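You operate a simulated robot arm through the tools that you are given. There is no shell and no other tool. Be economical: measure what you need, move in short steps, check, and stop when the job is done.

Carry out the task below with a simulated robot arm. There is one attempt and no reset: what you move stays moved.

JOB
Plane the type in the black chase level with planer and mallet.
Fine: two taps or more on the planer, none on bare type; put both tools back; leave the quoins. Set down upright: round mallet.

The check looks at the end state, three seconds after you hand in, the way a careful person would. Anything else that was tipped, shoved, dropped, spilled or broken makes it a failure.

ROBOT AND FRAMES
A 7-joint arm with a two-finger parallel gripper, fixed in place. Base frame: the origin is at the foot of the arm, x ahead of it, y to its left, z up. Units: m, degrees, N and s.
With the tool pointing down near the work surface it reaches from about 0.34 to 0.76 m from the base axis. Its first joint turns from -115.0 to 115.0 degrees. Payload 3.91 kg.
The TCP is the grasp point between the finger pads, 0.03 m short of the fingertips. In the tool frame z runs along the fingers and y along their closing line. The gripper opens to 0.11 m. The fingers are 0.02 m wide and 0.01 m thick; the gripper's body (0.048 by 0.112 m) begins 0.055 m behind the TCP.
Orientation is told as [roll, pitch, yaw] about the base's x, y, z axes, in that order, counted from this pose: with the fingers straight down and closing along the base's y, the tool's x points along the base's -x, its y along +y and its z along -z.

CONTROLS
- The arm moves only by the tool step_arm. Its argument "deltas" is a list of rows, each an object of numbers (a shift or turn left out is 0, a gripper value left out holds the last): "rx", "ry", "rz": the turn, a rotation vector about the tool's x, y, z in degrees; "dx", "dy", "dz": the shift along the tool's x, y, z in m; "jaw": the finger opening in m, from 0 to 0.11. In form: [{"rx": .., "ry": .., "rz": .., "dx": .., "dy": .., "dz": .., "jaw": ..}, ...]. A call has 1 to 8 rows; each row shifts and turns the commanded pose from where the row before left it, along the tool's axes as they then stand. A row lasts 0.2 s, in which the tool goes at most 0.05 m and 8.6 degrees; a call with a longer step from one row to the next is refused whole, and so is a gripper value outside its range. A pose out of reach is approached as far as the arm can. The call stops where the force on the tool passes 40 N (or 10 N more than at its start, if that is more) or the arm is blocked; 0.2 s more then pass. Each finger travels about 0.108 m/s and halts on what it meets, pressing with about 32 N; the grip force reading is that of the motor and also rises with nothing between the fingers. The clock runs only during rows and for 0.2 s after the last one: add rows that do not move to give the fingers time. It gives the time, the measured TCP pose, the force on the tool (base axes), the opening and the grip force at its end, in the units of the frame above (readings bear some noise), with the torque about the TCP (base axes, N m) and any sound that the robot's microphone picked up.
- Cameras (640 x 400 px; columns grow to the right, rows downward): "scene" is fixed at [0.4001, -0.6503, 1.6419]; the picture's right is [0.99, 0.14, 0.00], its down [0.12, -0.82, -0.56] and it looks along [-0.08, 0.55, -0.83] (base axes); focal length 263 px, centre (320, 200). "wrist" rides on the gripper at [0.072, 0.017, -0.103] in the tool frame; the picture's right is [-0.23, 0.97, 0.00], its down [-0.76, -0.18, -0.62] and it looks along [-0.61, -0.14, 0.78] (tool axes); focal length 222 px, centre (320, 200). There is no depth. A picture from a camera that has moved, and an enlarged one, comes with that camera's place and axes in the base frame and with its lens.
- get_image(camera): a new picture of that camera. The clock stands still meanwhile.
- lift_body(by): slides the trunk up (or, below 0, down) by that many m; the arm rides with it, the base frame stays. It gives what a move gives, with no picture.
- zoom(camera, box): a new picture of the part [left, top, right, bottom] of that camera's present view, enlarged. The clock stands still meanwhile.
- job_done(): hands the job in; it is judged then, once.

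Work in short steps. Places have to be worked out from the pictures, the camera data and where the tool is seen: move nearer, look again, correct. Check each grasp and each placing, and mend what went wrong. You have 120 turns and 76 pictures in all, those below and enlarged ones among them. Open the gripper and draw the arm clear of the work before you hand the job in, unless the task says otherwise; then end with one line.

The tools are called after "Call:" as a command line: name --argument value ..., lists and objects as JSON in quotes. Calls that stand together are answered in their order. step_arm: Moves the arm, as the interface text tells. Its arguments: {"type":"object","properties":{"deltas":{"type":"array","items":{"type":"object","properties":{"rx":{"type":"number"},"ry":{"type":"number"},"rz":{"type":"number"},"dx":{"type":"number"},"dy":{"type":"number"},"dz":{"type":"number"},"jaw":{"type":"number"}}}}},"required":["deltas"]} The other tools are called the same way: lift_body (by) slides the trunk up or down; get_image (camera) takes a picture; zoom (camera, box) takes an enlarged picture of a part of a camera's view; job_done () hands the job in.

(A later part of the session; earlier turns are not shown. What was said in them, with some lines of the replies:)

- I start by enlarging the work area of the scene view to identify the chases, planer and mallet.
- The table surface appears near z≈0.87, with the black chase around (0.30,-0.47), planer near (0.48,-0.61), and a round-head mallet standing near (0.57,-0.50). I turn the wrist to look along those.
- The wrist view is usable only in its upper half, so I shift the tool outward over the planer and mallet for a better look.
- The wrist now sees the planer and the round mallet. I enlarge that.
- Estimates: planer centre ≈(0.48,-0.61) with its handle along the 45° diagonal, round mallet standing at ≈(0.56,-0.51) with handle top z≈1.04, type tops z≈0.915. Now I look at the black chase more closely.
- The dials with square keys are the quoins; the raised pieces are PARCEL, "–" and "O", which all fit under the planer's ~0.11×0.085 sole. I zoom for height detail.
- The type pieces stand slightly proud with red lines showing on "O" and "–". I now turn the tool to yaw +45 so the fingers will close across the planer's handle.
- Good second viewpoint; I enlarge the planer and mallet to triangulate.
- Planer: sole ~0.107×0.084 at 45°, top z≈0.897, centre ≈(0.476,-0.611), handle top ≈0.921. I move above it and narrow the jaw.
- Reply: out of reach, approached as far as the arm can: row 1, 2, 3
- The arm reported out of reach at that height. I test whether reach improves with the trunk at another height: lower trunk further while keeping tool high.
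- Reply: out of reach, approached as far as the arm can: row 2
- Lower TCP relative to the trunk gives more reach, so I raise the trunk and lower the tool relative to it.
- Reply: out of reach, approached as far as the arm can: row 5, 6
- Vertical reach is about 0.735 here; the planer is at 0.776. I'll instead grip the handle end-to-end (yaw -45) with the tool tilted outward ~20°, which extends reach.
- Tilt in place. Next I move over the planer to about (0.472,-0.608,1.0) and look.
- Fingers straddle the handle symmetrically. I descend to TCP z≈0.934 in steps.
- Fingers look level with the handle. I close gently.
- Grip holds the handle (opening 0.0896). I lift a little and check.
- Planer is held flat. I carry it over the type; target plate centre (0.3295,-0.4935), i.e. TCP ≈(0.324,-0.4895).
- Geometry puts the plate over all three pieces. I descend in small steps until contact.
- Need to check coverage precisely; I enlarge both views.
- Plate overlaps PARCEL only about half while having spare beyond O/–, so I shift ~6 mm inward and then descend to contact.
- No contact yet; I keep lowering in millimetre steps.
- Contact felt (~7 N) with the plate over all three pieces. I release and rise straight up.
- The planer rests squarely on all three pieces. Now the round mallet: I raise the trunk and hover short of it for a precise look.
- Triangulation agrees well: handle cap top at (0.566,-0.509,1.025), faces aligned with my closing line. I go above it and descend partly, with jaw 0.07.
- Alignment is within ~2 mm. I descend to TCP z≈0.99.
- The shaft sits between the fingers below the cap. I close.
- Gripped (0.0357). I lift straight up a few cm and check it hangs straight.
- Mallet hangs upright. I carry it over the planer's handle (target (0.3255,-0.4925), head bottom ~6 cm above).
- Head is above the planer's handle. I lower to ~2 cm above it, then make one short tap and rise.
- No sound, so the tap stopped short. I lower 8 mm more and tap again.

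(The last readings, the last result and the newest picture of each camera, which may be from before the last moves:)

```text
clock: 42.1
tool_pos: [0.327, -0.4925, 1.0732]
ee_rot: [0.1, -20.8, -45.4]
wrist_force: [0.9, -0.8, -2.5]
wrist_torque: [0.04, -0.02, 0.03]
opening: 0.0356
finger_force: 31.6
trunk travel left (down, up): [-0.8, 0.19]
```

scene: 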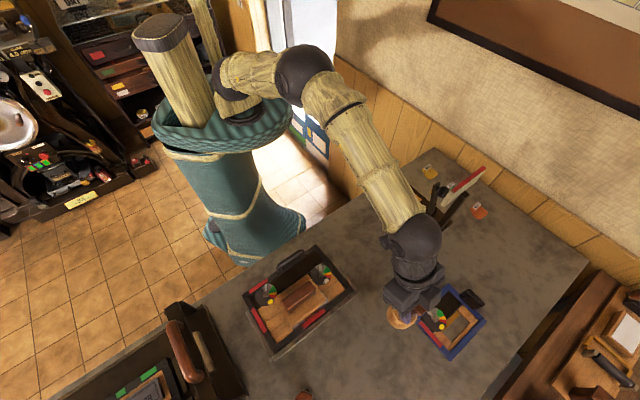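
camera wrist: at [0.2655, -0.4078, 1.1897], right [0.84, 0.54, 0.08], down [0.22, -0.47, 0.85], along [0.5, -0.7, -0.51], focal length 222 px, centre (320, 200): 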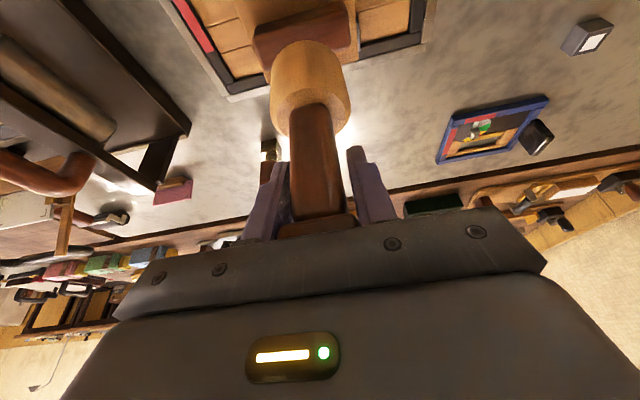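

Still no contact sound. I look at the gap.

Call:
get_image --camera "wrist"

Call:
zoom --camera "scene" --box '[270, 250, 350, 320]'

```text
35 pictures are left
camera wrist: at [0.2648, -0.4072, 1.1435], right [0.84, 0.53, 0.08], down [0.22, -0.47, 0.85], along [0.49, -0.7, -0.52], focal length 222 px, centre (320, 200)
```

wrist: 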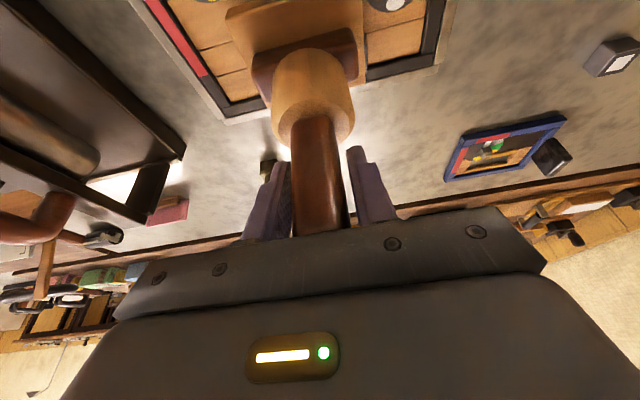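

```text
5.71 times, centred on (310, 285) of scene
camera zoom: at [0.4001, -0.6503, 1.6419], right [0.99, 0.14, 0.0], down [0.12, -0.82, -0.56], along [-0.08, 0.55, -0.83], focal length 1503 px, centre (377, -286)
```

zoom: 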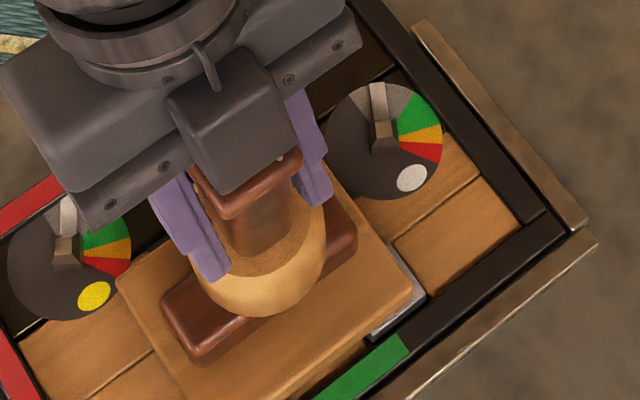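

The mallet slipped up slightly in the grip, so contact did occur; the lower indicator bar turned green. Other bars are still red; I tap again more definitely.

Call:
step_arm --deltas '[{"dx": -0.0036, "dz": -0.0093}, {"dx": 0.0143, "dz": 0.0373}, {}, {"dx": -0.0143, "dz": -0.0373}, {}]'

Call:
get_image --camera "wrist"

Call:
zoom --camera "scene" --box '[220, 220, 380, 370]'

```text
clock: 42.7
tool_pos: [0.3285, -0.4936, 1.0589]
ee_rot: [-0.1, -21.6, -45.2]
wrist_force: [-3.2, 5.7, 11.8]
wrist_torque: [0.38, 0.1, 0.02]
opening: 0.036
finger_force: 32.1
trunk travel left (down, up): [-0.8, 0.19]
stopped in row 3: the force on the tool passed its limit at 76 N (the readings are from after the stop); the commanded pose is now the measured one
```

```text
33 pictures are left
camera wrist: at [0.2658, -0.4074, 1.1278], right [0.84, 0.54, 0.08], down [0.21, -0.46, 0.86], along [0.5, -0.71, -0.5], focal length 222 px, centre (320, 200)
```

wrist: 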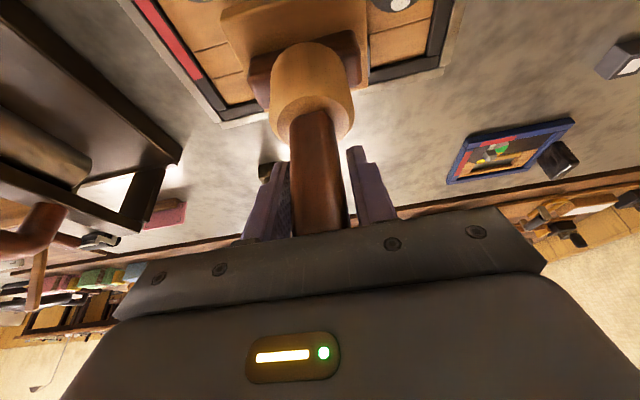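

```text
2.67 times, centred on (300, 295) of scene
camera zoom: at [0.4001, -0.6503, 1.6419], right [0.99, 0.14, 0.0], down [0.12, -0.82, -0.56], along [-0.08, 0.55, -0.83], focal length 701 px, centre (373, -53)
```

zoom: 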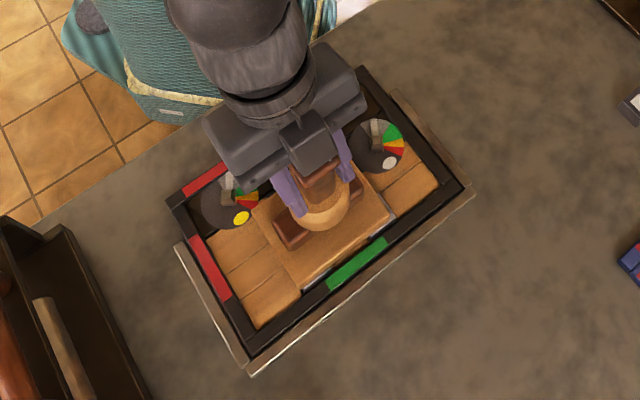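

A solid tap (76 N) landed and the type indicator stays green. I rise clear and give one more controlled tap to be sure of at least two.

Call:
step_arm --deltas '[{"dx": -0.0072, "dz": -0.0187}, {}, {}]'

Call:
step_arm --deltas '[{"dx": 0.009, "dz": 0.0235}, {}, {"dx": -0.0165, "dz": -0.043}, {}]'

```text
clock: 43.5
tool_pos: [0.3286, -0.4935, 1.0766]
ee_rot: [-0.1, -21.6, -45.1]
wrist_force: [0.4, 1.2, -2.1]
wrist_torque: [-0.04, -0.01, -0.03]
opening: 0.0357
finger_force: 32.8
trunk travel left (down, up): [-0.8, 0.19]
```

```text
clock: 44.5
tool_pos: [0.3273, -0.4957, 1.0952]
ee_rot: [0.0, -21.4, -45.2]
wrist_force: [0.3, -0.4, -3.3]
wrist_torque: [0.03, -0.02, 0.02]
opening: 0.0355
finger_force: 31.7
trunk travel left (down, up): [-0.8, 0.19]
```

I do one more tap, ending the call in contact so the force reading confirms it.

Call:
step_arm --deltas '[{"dx": 0.0072, "dz": 0.0187}, {"dx": 0.009, "dz": 0.0235}, {}]'

Call:
step_arm --deltas '[{"dx": -0.0143, "dz": -0.0373}, {"dx": -0.0143, "dz": -0.0373}, {}]'

Call:
zoom --camera "scene" --box '[220, 220, 380, 370]'

Call:
get_image --camera "wrist"

```text
clock: 45.3
tool_pos: [0.3277, -0.4941, 1.0579]
ee_rot: [-0.4, -22.3, -45.0]
wrist_force: [-0.2, 0.4, 35.4]
wrist_torque: [0.02, -0.05, -0.01]
opening: 0.0356
finger_force: 32.2
trunk travel left (down, up): [-0.8, 0.19]
```

```text
clock: 46.1
tool_pos: [0.3287, -0.4941, 1.1324]
ee_rot: [0.0, -21.5, -45.1]
wrist_force: [0.8, -0.3, -3.6]
wrist_torque: [-0.01, 0.03, -0.02]
opening: 0.0356
finger_force: 32.0
trunk travel left (down, up): [-0.8, 0.19]
```

```text
2.67 times, centred on (300, 295) of scene
camera zoom: at [0.4001, -0.6503, 1.6419], right [0.99, 0.14, 0.0], down [0.12, -0.82, -0.56], along [-0.08, 0.55, -0.83], focal length 701 px, centre (373, -53)
```

zoom: 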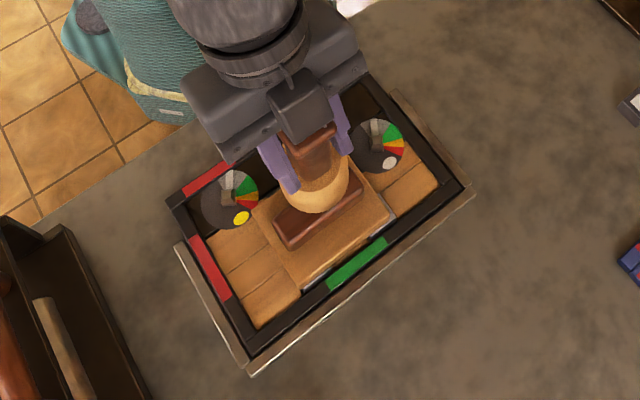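

```text
30 pictures are left
camera wrist: at [0.2662, -0.4076, 1.2013], right [0.84, 0.54, 0.08], down [0.21, -0.47, 0.86], along [0.5, -0.7, -0.51], focal length 222 px, centre (320, 200)
```

wrist: 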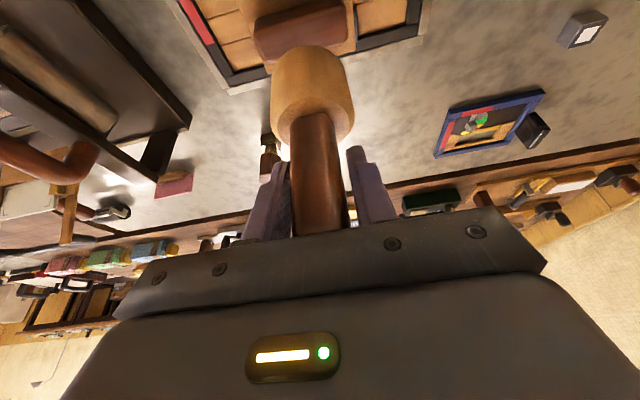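

Tap confirmed (35 N), indicator green, planer unmoved. I carry the mallet back over its original spot.

Call:
step_arm --deltas '[{"dx": -0.0253, "dy": 0.02645, "dz": 0.0175}, {"dx": -0.0253, "dy": 0.02645, "dz": 0.0175}, {"dx": -0.0253, "dy": 0.02645, "dz": 0.0175}, {"dx": -0.0253, "dy": 0.02645, "dz": 0.0175}, {"dx": -0.0253, "dy": 0.02645, "dz": 0.0175}, {"dx": -0.0253, "dy": 0.02645, "dz": 0.0175}, {}]'

Call:
get_image --camera "wrist"

```text
clock: 47.7
tool_pos: [0.5661, -0.5087, 1.0893]
ee_rot: [-0.1, -21.6, -45.2]
wrist_force: [0.1, -0.7, -2.2]
wrist_torque: [0.03, 0.01, 0.02]
opening: 0.0358
finger_force: 32.1
trunk travel left (down, up): [-0.8, 0.19]
```

```text
29 pictures are left
camera wrist: at [0.5046, -0.4236, 1.1587], right [0.84, 0.54, 0.08], down [0.21, -0.46, 0.86], along [0.5, -0.71, -0.5], focal length 222 px, centre (320, 200)
```

wrist: 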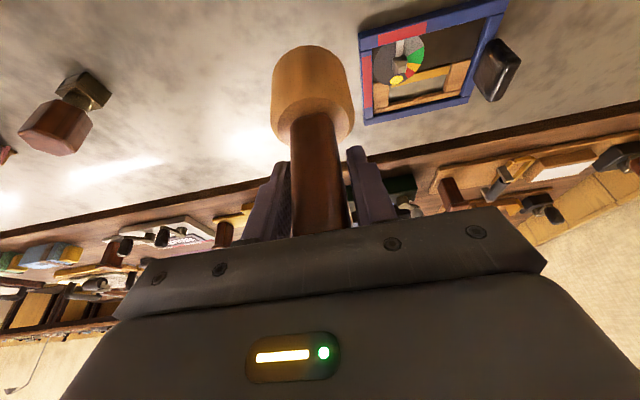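

Mallet is still vertical. I descend to just above the surface, then in millimetres until contact.

Call:
step_arm --deltas '[{"dx": 0.0112, "dz": 0.0285}, {"dx": 0.0112, "dz": 0.0285}, {"dx": 0.0113, "dz": 0.0286}, {}]'

Call:
step_arm --deltas '[{"dx": 0.0007, "dz": 0.0019}, {"dx": 0.0007, "dz": 0.0019}, {"dx": 0.0007, "dz": 0.0019}, {}]'

```text
clock: 48.7
tool_pos: [0.5668, -0.5094, 0.9973]
ee_rot: [0.0, -21.6, -45.1]
wrist_force: [-0.2, 0.6, -2.9]
wrist_torque: [-0.02, 0.02, 0.02]
opening: 0.0356
finger_force: 31.8
trunk travel left (down, up): [-0.8, 0.19]
```

```text
clock: 49.7
tool_pos: [0.5679, -0.5094, 0.9919]
ee_rot: [-0.1, -21.6, -45.2]
wrist_force: [-0.6, -0.3, -3.0]
wrist_torque: [0.01, -0.01, 0.01]
opening: 0.0357
finger_force: 32.0
trunk travel left (down, up): [-0.8, 0.19]
```

Still free-hanging (-3 N); I continue down in small steps.

Call:
step_arm --deltas '[{"dx": 0.0007, "dz": 0.0019}, {"dx": 0.0007, "dz": 0.0019}, {}]'

Call:
step_arm --deltas '[{"dx": 0.0006, "dz": 0.0014}, {"dx": 0.0006, "dz": 0.0014}, {}]'

```text
clock: 50.5
tool_pos: [0.5666, -0.5096, 0.9873]
ee_rot: [-0.1, -21.6, -45.2]
wrist_force: [-0.1, 0.7, -2.4]
wrist_torque: [0.0, 0.01, -0.04]
opening: 0.0357
finger_force: 32.2
trunk travel left (down, up): [-0.8, 0.19]
```

```text
clock: 51.3
tool_pos: [0.5676, -0.5107, 0.9857]
ee_rot: [0.0, -21.6, -45.1]
wrist_force: [-0.2, -1.2, -2.4]
wrist_torque: [-0.05, 0.05, 0.02]
opening: 0.0355
finger_force: 32.0
trunk travel left (down, up): [-0.8, 0.19]
```

Call:
step_arm --deltas '[{"dx": 0.0006, "dz": 0.0014}, {"dx": 0.0004, "dz": 0.0009}, {}]'

Call:
get_image --camera "wrist"

```text
clock: 52.1
tool_pos: [0.5665, -0.51, 0.9812]
ee_rot: [0.0, -21.6, -45.2]
wrist_force: [-0.2, -0.7, -2.3]
wrist_torque: [0.02, 0.03, -0.01]
opening: 0.0355
finger_force: 31.8
trunk travel left (down, up): [-0.8, 0.19]
```

```text
28 pictures are left
camera wrist: at [0.5053, -0.4237, 1.0519], right [0.84, 0.54, 0.08], down [0.21, -0.46, 0.86], along [0.5, -0.71, -0.5], focal length 222 px, centre (320, 200)
```

wrist: 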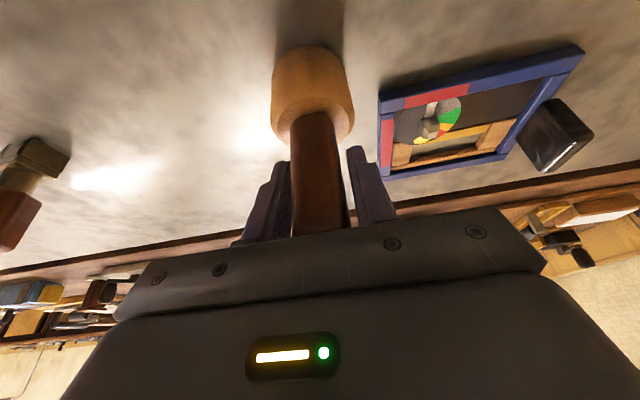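

Close to the table now (small contact shadow) but still hanging. I continue lowering.

Call:
step_arm --deltas '[{"dx": 0.0005, "dz": 0.0012}, {"dx": 0.0005, "dz": 0.0012}, {}]'

Call:
step_arm --deltas '[{"dx": 0.0003, "dz": 0.0009}, {"dx": 0.0003, "dz": 0.0009}, {}]'

```text
clock: 52.9
tool_pos: [0.5675, -0.5097, 0.9807]
ee_rot: [-0.1, -21.7, -45.2]
wrist_force: [-0.1, -0.3, -2.9]
wrist_torque: [0.0, 0.0, 0.02]
opening: 0.0356
finger_force: 32.3
trunk travel left (down, up): [-0.8, 0.19]
```

```text
clock: 53.7
tool_pos: [0.5676, -0.5098, 0.9795]
ee_rot: [0.0, -21.7, -45.2]
wrist_force: [-0.4, -0.3, 1.7]
wrist_torque: [0.01, -0.04, -0.05]
opening: 0.0355
finger_force: 32.0
trunk travel left (down, up): [-0.8, 0.19]
```

Contact (weight now borne by the table). I open slowly and check before rising.

Call:
step_arm --deltas '[{"jaw": 0.04}, {"jaw": 0.05}, {"jaw": 0.07}, {}]'

Call:
get_image --camera "wrist"

```text
clock: 54.7
tool_pos: [0.5671, -0.509, 0.9784]
ee_rot: [-0.2, -21.5, -45.2]
wrist_force: [-1.2, 0.5, 3.0]
wrist_torque: [0.04, -0.05, 0.01]
opening: 0.0699
finger_force: 0.0
trunk travel left (down, up): [-0.8, 0.19]
```

```text
27 pictures are left
camera wrist: at [0.5051, -0.4234, 1.0478], right [0.84, 0.54, 0.08], down [0.21, -0.46, 0.86], along [0.5, -0.71, -0.5], focal length 222 px, centre (320, 200)
```

wrist: 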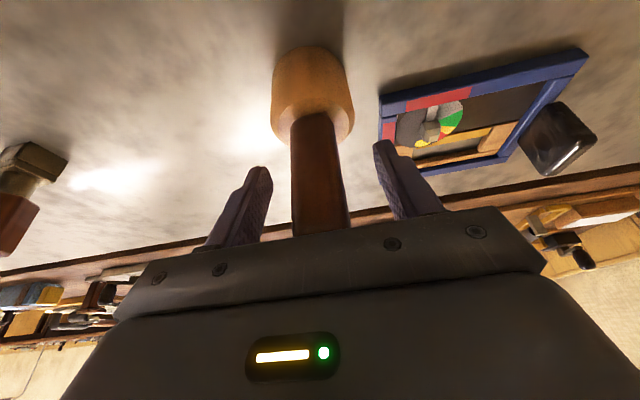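

The mallet stands on its head. I rise straight up clear of it.

Call:
step_arm --deltas '[{"dx": -0.0037, "dz": -0.0093}, {"dx": -0.0073, "dz": -0.0186}, {"dx": -0.0147, "dz": -0.0372}, {"dx": -0.0147, "dz": -0.0372}, {}]'

Call:
get_image --camera "wrist"

Call:
get_image --camera "scene"

```text
clock: 55.9
tool_pos: [0.568, -0.5083, 1.0879]
ee_rot: [-0.1, -21.5, -45.2]
wrist_force: [0.7, 0.1, -0.1]
wrist_torque: [0.01, 0.0, 0.02]
opening: 0.07
finger_force: 0.0
trunk travel left (down, up): [-0.8, 0.19]
```

```text
26 pictures are left
camera wrist: at [0.5067, -0.4233, 1.1581], right [0.84, 0.54, 0.08], down [0.21, -0.46, 0.86], along [0.5, -0.7, -0.5], focal length 222 px, centre (320, 200)
```

wrist: 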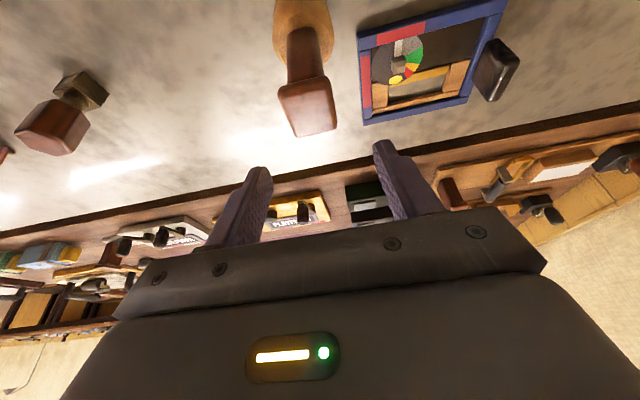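

```text
25 pictures are left
```

scene: 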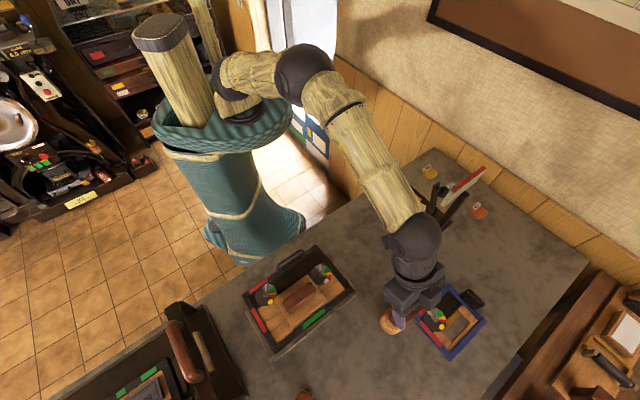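

Mallet is back upright in place. I return above the planer with the jaw opened.

Call:
step_arm --deltas '[{"dx": 0.0291, "dy": -0.0269, "dz": -0.0115}, {"dx": 0.0291, "dy": -0.0269, "dz": -0.0115}, {"dx": 0.0291, "dy": -0.0269, "dz": -0.0115, "jaw": 0.108}, {"dx": 0.0291, "dy": -0.0269, "dz": -0.0115}, {"dx": 0.0291, "dy": -0.0269, "dz": -0.0115}, {"dx": 0.0291, "dy": -0.0268, "dz": -0.0115}, {"dx": 0.0103, "dz": 0.026, "ry": 0.5}, {}]'

Call:
get_image --camera "wrist"

```text
clock: 57.7
tool_pos: [0.3198, -0.4877, 1.0611]
ee_rot: [-0.1, -21.2, -45.2]
wrist_force: [-1.5, 0.1, 0.0]
wrist_torque: [-0.01, 0.0, -0.01]
opening: 0.1078
finger_force: 0.0
trunk travel left (down, up): [-0.8, 0.19]
```

```text
24 pictures are left
camera wrist: at [0.2582, -0.4037, 1.131], right [0.84, 0.54, 0.08], down [0.22, -0.47, 0.86], along [0.5, -0.7, -0.51], focal length 222 px, centre (320, 200)
```

wrist: 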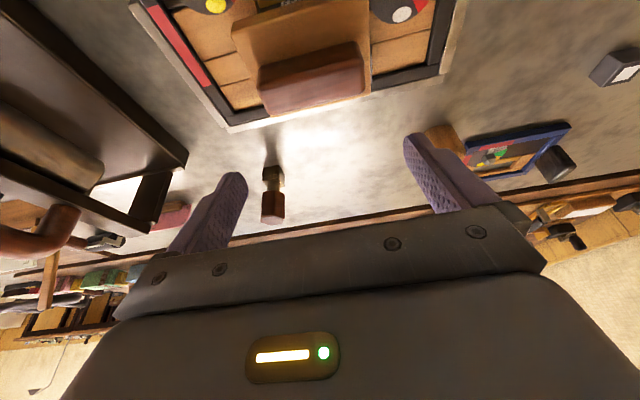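

Planer unchanged relative to the earlier release view. I descend to the grip height.

Call:
step_arm --deltas '[{"dx": 0.0082, "dy": 0.001, "dz": 0.0232}, {"dx": 0.0084, "dz": 0.0232}, {"dx": 0.0084, "dz": 0.0232}, {"dx": 0.0076, "dz": 0.021}, {}]'

Call:
get_image --camera "wrist"

```text
clock: 58.9
tool_pos: [0.3237, -0.4905, 0.9656]
ee_rot: [-0.1, -21.1, -45.2]
wrist_force: [-0.2, 0.4, -0.5]
wrist_torque: [0.0, -0.02, 0.03]
opening: 0.1081
finger_force: 0.0
trunk travel left (down, up): [-0.8, 0.19]
```

```text
23 pictures are left
camera wrist: at [0.2617, -0.4054, 1.0346], right [0.84, 0.54, 0.08], down [0.22, -0.47, 0.86], along [0.5, -0.7, -0.51], focal length 222 px, centre (320, 200)
```

wrist: 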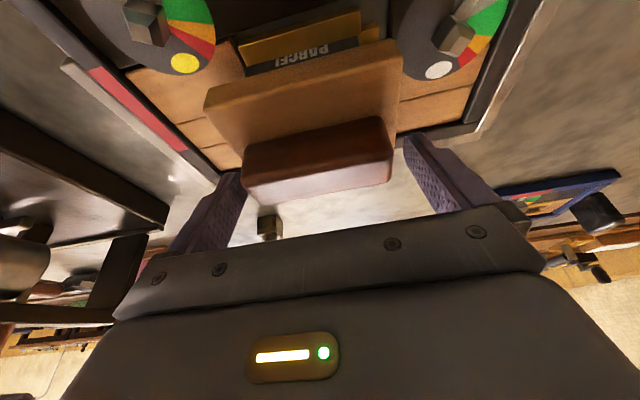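

The handle sits ~3 mm left and a bit lower than in the first grip; I correct and close.

Call:
step_arm --deltas '[{"dx": 0.003, "dy": -0.003, "dz": 0.0018}, {}, {"jaw": 0.095}, {"jaw": 0.08}, {"jaw": 0.07}, {}]'

Call:
get_image --camera "wrist"

```text
clock: 60.3
tool_pos: [0.3199, -0.4916, 0.9617]
ee_rot: [-0.1, -21.1, -45.2]
wrist_force: [0.3, 0.3, -0.4]
wrist_torque: [0.08, -0.04, 0.0]
opening: 0.0898
finger_force: 32.0
trunk travel left (down, up): [-0.8, 0.19]
```

```text
22 pictures are left
camera wrist: at [0.2579, -0.4059, 1.0318], right [0.84, 0.54, 0.08], down [0.22, -0.47, 0.86], along [0.5, -0.7, -0.51], focal length 222 px, centre (320, 200)
```

wrist: 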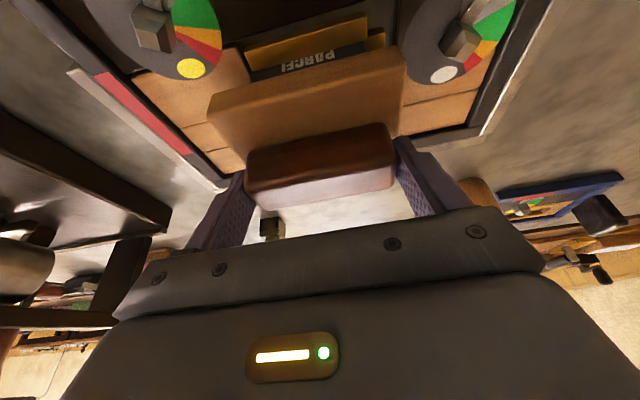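

Grip matches the first one. I lift straight up and check the type.

Call:
step_arm --deltas '[{"dx": -0.0036, "dz": -0.0093}, {"dx": -0.0108, "dz": -0.028}, {"dx": -0.0143, "dz": -0.0373}, {}]'

Call:
step_arm --deltas '[{"dx": -0.0336, "dy": 0.0045, "dz": 0.0129}, {"dx": -0.0336, "dy": 0.0045, "dz": 0.0129}, {"dx": -0.0336, "dy": 0.0045, "dz": 0.0129}, {"dx": -0.0336, "dy": 0.0045, "dz": 0.0129}, {"dx": -0.0336, "dy": 0.0045, "dz": 0.0129}, {}]'

Call:
zoom --camera "scene" --box '[230, 240, 400, 400]'

```text
clock: 61.3
tool_pos: [0.3204, -0.4926, 1.0408]
ee_rot: [-0.2, -21.0, -45.1]
wrist_force: [-0.3, -0.4, -2.0]
wrist_torque: [0.02, -0.01, 0.0]
opening: 0.0899
finger_force: 32.0
trunk travel left (down, up): [-0.8, 0.19]
```

```text
clock: 62.7
tool_pos: [0.4615, -0.6036, 1.0421]
ee_rot: [-0.1, -21.1, -45.2]
wrist_force: [-0.2, 0.4, -2.0]
wrist_torque: [0.02, 0.01, 0.01]
opening: 0.0896
finger_force: 31.8
trunk travel left (down, up): [-0.8, 0.19]
```

```text
2.50 times, centred on (315, 320) of scene
camera zoom: at [0.4001, -0.6503, 1.6419], right [0.99, 0.14, 0.0], down [0.12, -0.82, -0.56], along [-0.08, 0.55, -0.83], focal length 658 px, centre (332, -100)
```

zoom: 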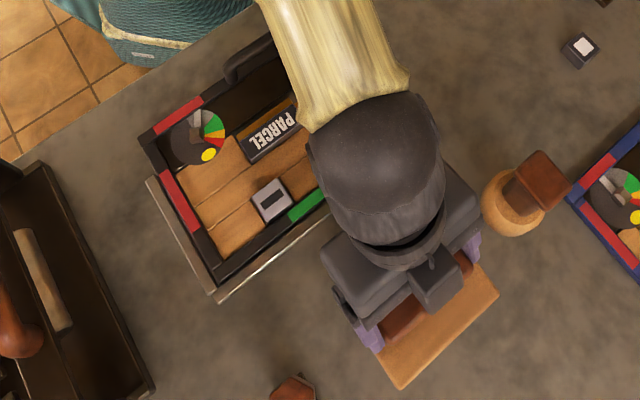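

Types look level and undisturbed. I align over the planer's original spot and lower to just above the table.

Call:
step_arm --deltas '[{"dx": -0.0102, "dy": 0.0047, "dz": 0.0039}, {"dx": 0.0119, "dz": 0.0311}, {"dx": 0.0119, "dz": 0.0311}, {"dx": 0.0119, "dz": 0.0311}, {}]'

Call:
step_arm --deltas '[{"dx": 0.0007, "dz": 0.0019}, {"dx": 0.0007, "dz": 0.0019}, {}]'

```text
clock: 63.9
tool_pos: [0.4732, -0.6076, 0.943]
ee_rot: [-0.2, -21.1, -45.2]
wrist_force: [0.7, 0.2, -2.6]
wrist_torque: [0.0, 0.01, 0.01]
opening: 0.09
finger_force: 32.4
trunk travel left (down, up): [-0.8, 0.19]
```

```text
clock: 64.7
tool_pos: [0.4744, -0.6092, 0.9384]
ee_rot: [-0.1, -21.2, -45.2]
wrist_force: [0.3, -0.7, -2.4]
wrist_torque: [0.02, -0.01, -0.04]
opening: 0.0896
finger_force: 31.6
trunk travel left (down, up): [-0.8, 0.19]
```

Call:
step_arm --deltas '[{"dx": 0.0005, "dz": 0.0014}, {"dx": 0.0004, "dz": 0.0009}, {}]'

Call:
step_arm --deltas '[{"dx": 0.0003, "dz": 0.0009}, {}]'

```text
clock: 65.5
tool_pos: [0.4741, -0.6081, 0.9379]
ee_rot: [-0.1, -21.3, -45.2]
wrist_force: [1.1, 1.2, 12.3]
wrist_torque: [0.66, 0.14, 0.01]
opening: 0.0896
finger_force: 32.1
trunk travel left (down, up): [-0.8, 0.19]
```

```text
clock: 66.1
tool_pos: [0.4736, -0.6095, 0.9379]
ee_rot: [-0.1, -21.4, -45.2]
wrist_force: [2.3, -1.5, 19.7]
wrist_torque: [0.74, 0.28, -0.06]
opening: 0.0897
finger_force: 32.3
trunk travel left (down, up): [-0.8, 0.19]
```

Contact, with torque suggesting one corner touches first. I look before releasing.

Call:
get_image --camera "wrist"

Call:
zoom --camera "scene" --box '[310, 290, 430, 400]'

```text
20 pictures are left
camera wrist: at [0.4115, -0.5221, 1.0072], right [0.84, 0.54, 0.08], down [0.21, -0.47, 0.86], along [0.5, -0.7, -0.51], focal length 222 px, centre (320, 200)
```

wrist: 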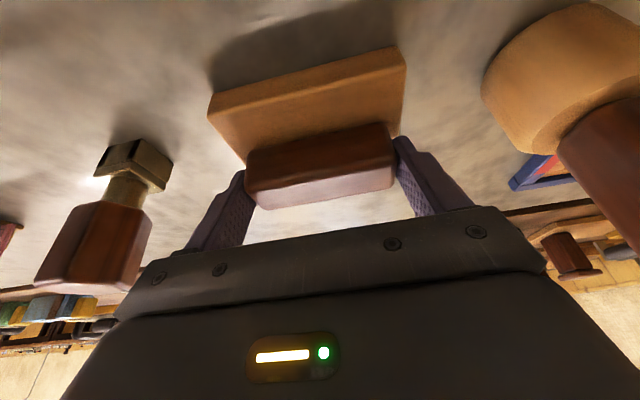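

```text
3.64 times, centred on (370, 345) of scene
camera zoom: at [0.4001, -0.6503, 1.6419], right [0.99, 0.14, 0.0], down [0.12, -0.82, -0.56], along [-0.08, 0.55, -0.83], focal length 956 px, centre (138, -327)
```

zoom: 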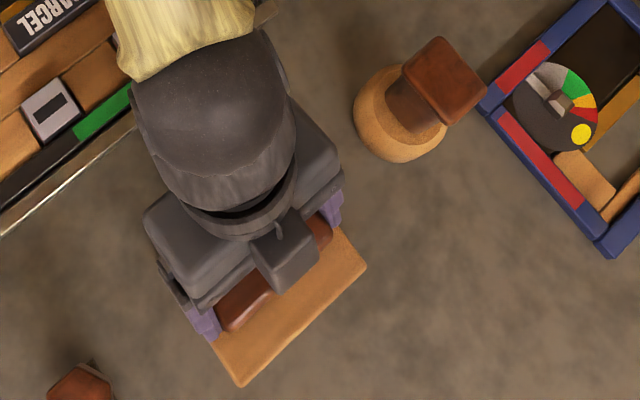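

Nothing lies beneath; just a ~2 mm tilt with the inner edge touching. I release and rise.

Call:
step_arm --deltas '[{"jaw": 0.094}, {"jaw": 0.1}, {"jaw": 0.108}, {}, {"dx": -0.0036, "dz": -0.0093}, {"dx": -0.0143, "dz": -0.0373}, {"dx": -0.0143, "dz": -0.0373}, {"dx": -0.0143, "dz": -0.0373}]'

Call:
step_arm --deltas '[{"dx": 0.03, "dz": -0.0372}, {"dx": 0.04, "dz": -0.02}, {"dx": 0.045, "dz": -0.0175}, {"dx": 0.045, "dz": -0.0175}, {"dx": 0.045, "dz": -0.0175}, {"dx": 0.045, "dz": -0.0175}, {}]'

Call:
get_image --camera "scene"

Call:
zoom --camera "scene" --box '[220, 230, 520, 400]'

Call:
get_image --camera "wrist"

```text
clock: 67.9
tool_pos: [0.4728, -0.6086, 1.0655]
ee_rot: [-0.1, -21.0, -45.1]
wrist_force: [0.5, 0.0, 0.6]
wrist_torque: [0.0, 0.0, 0.02]
opening: 0.1078
finger_force: 0.1
trunk travel left (down, up): [-0.8, 0.19]
```

```text
clock: 69.5
tool_pos: [0.28, -0.4088, 1.092]
ee_rot: [0.0, -21.0, -45.1]
wrist_force: [-0.4, 0.3, -0.2]
wrist_torque: [0.02, 0.02, -0.01]
opening: 0.1078
finger_force: 0.1
trunk travel left (down, up): [-0.8, 0.19]
```

```text
18 pictures are left
```

scene: 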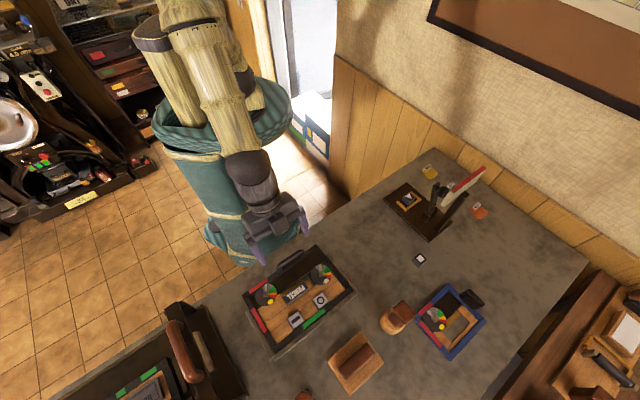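

```text
2.13 times, centred on (370, 315) of scene
camera zoom: at [0.4001, -0.6503, 1.6419], right [0.99, 0.14, 0.0], down [0.12, -0.82, -0.56], along [-0.08, 0.55, -0.83], focal length 561 px, centre (213, -45)
```

zoom: 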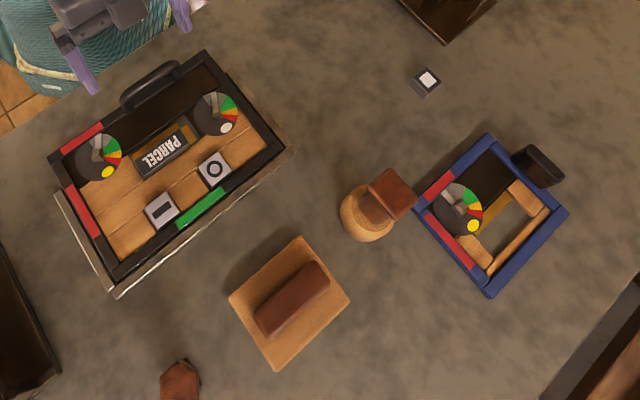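

```text
16 pictures are left
camera wrist: at [0.2171, -0.3235, 1.1627], right [0.84, 0.54, 0.08], down [0.22, -0.47, 0.86], along [0.5, -0.7, -0.51], focal length 222 px, centre (320, 200)
```

wrist: 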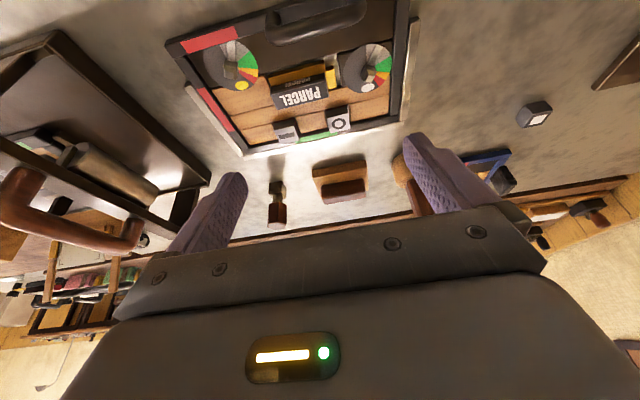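

The planer and mallet are within a few millimetres of where they started. The type indicator is green, and the quoins and everything else look unchanged. The arm is clear with the gripper open, so I hand in.

Call:
job_done

```text
The job is handed in.
```

I planed the type in the black chase level and handed the job in. The planer was struck at least twice, never bare type. Both tools are back within a few millimetres of their places with the round mallet upright, and the quoins were not touched.
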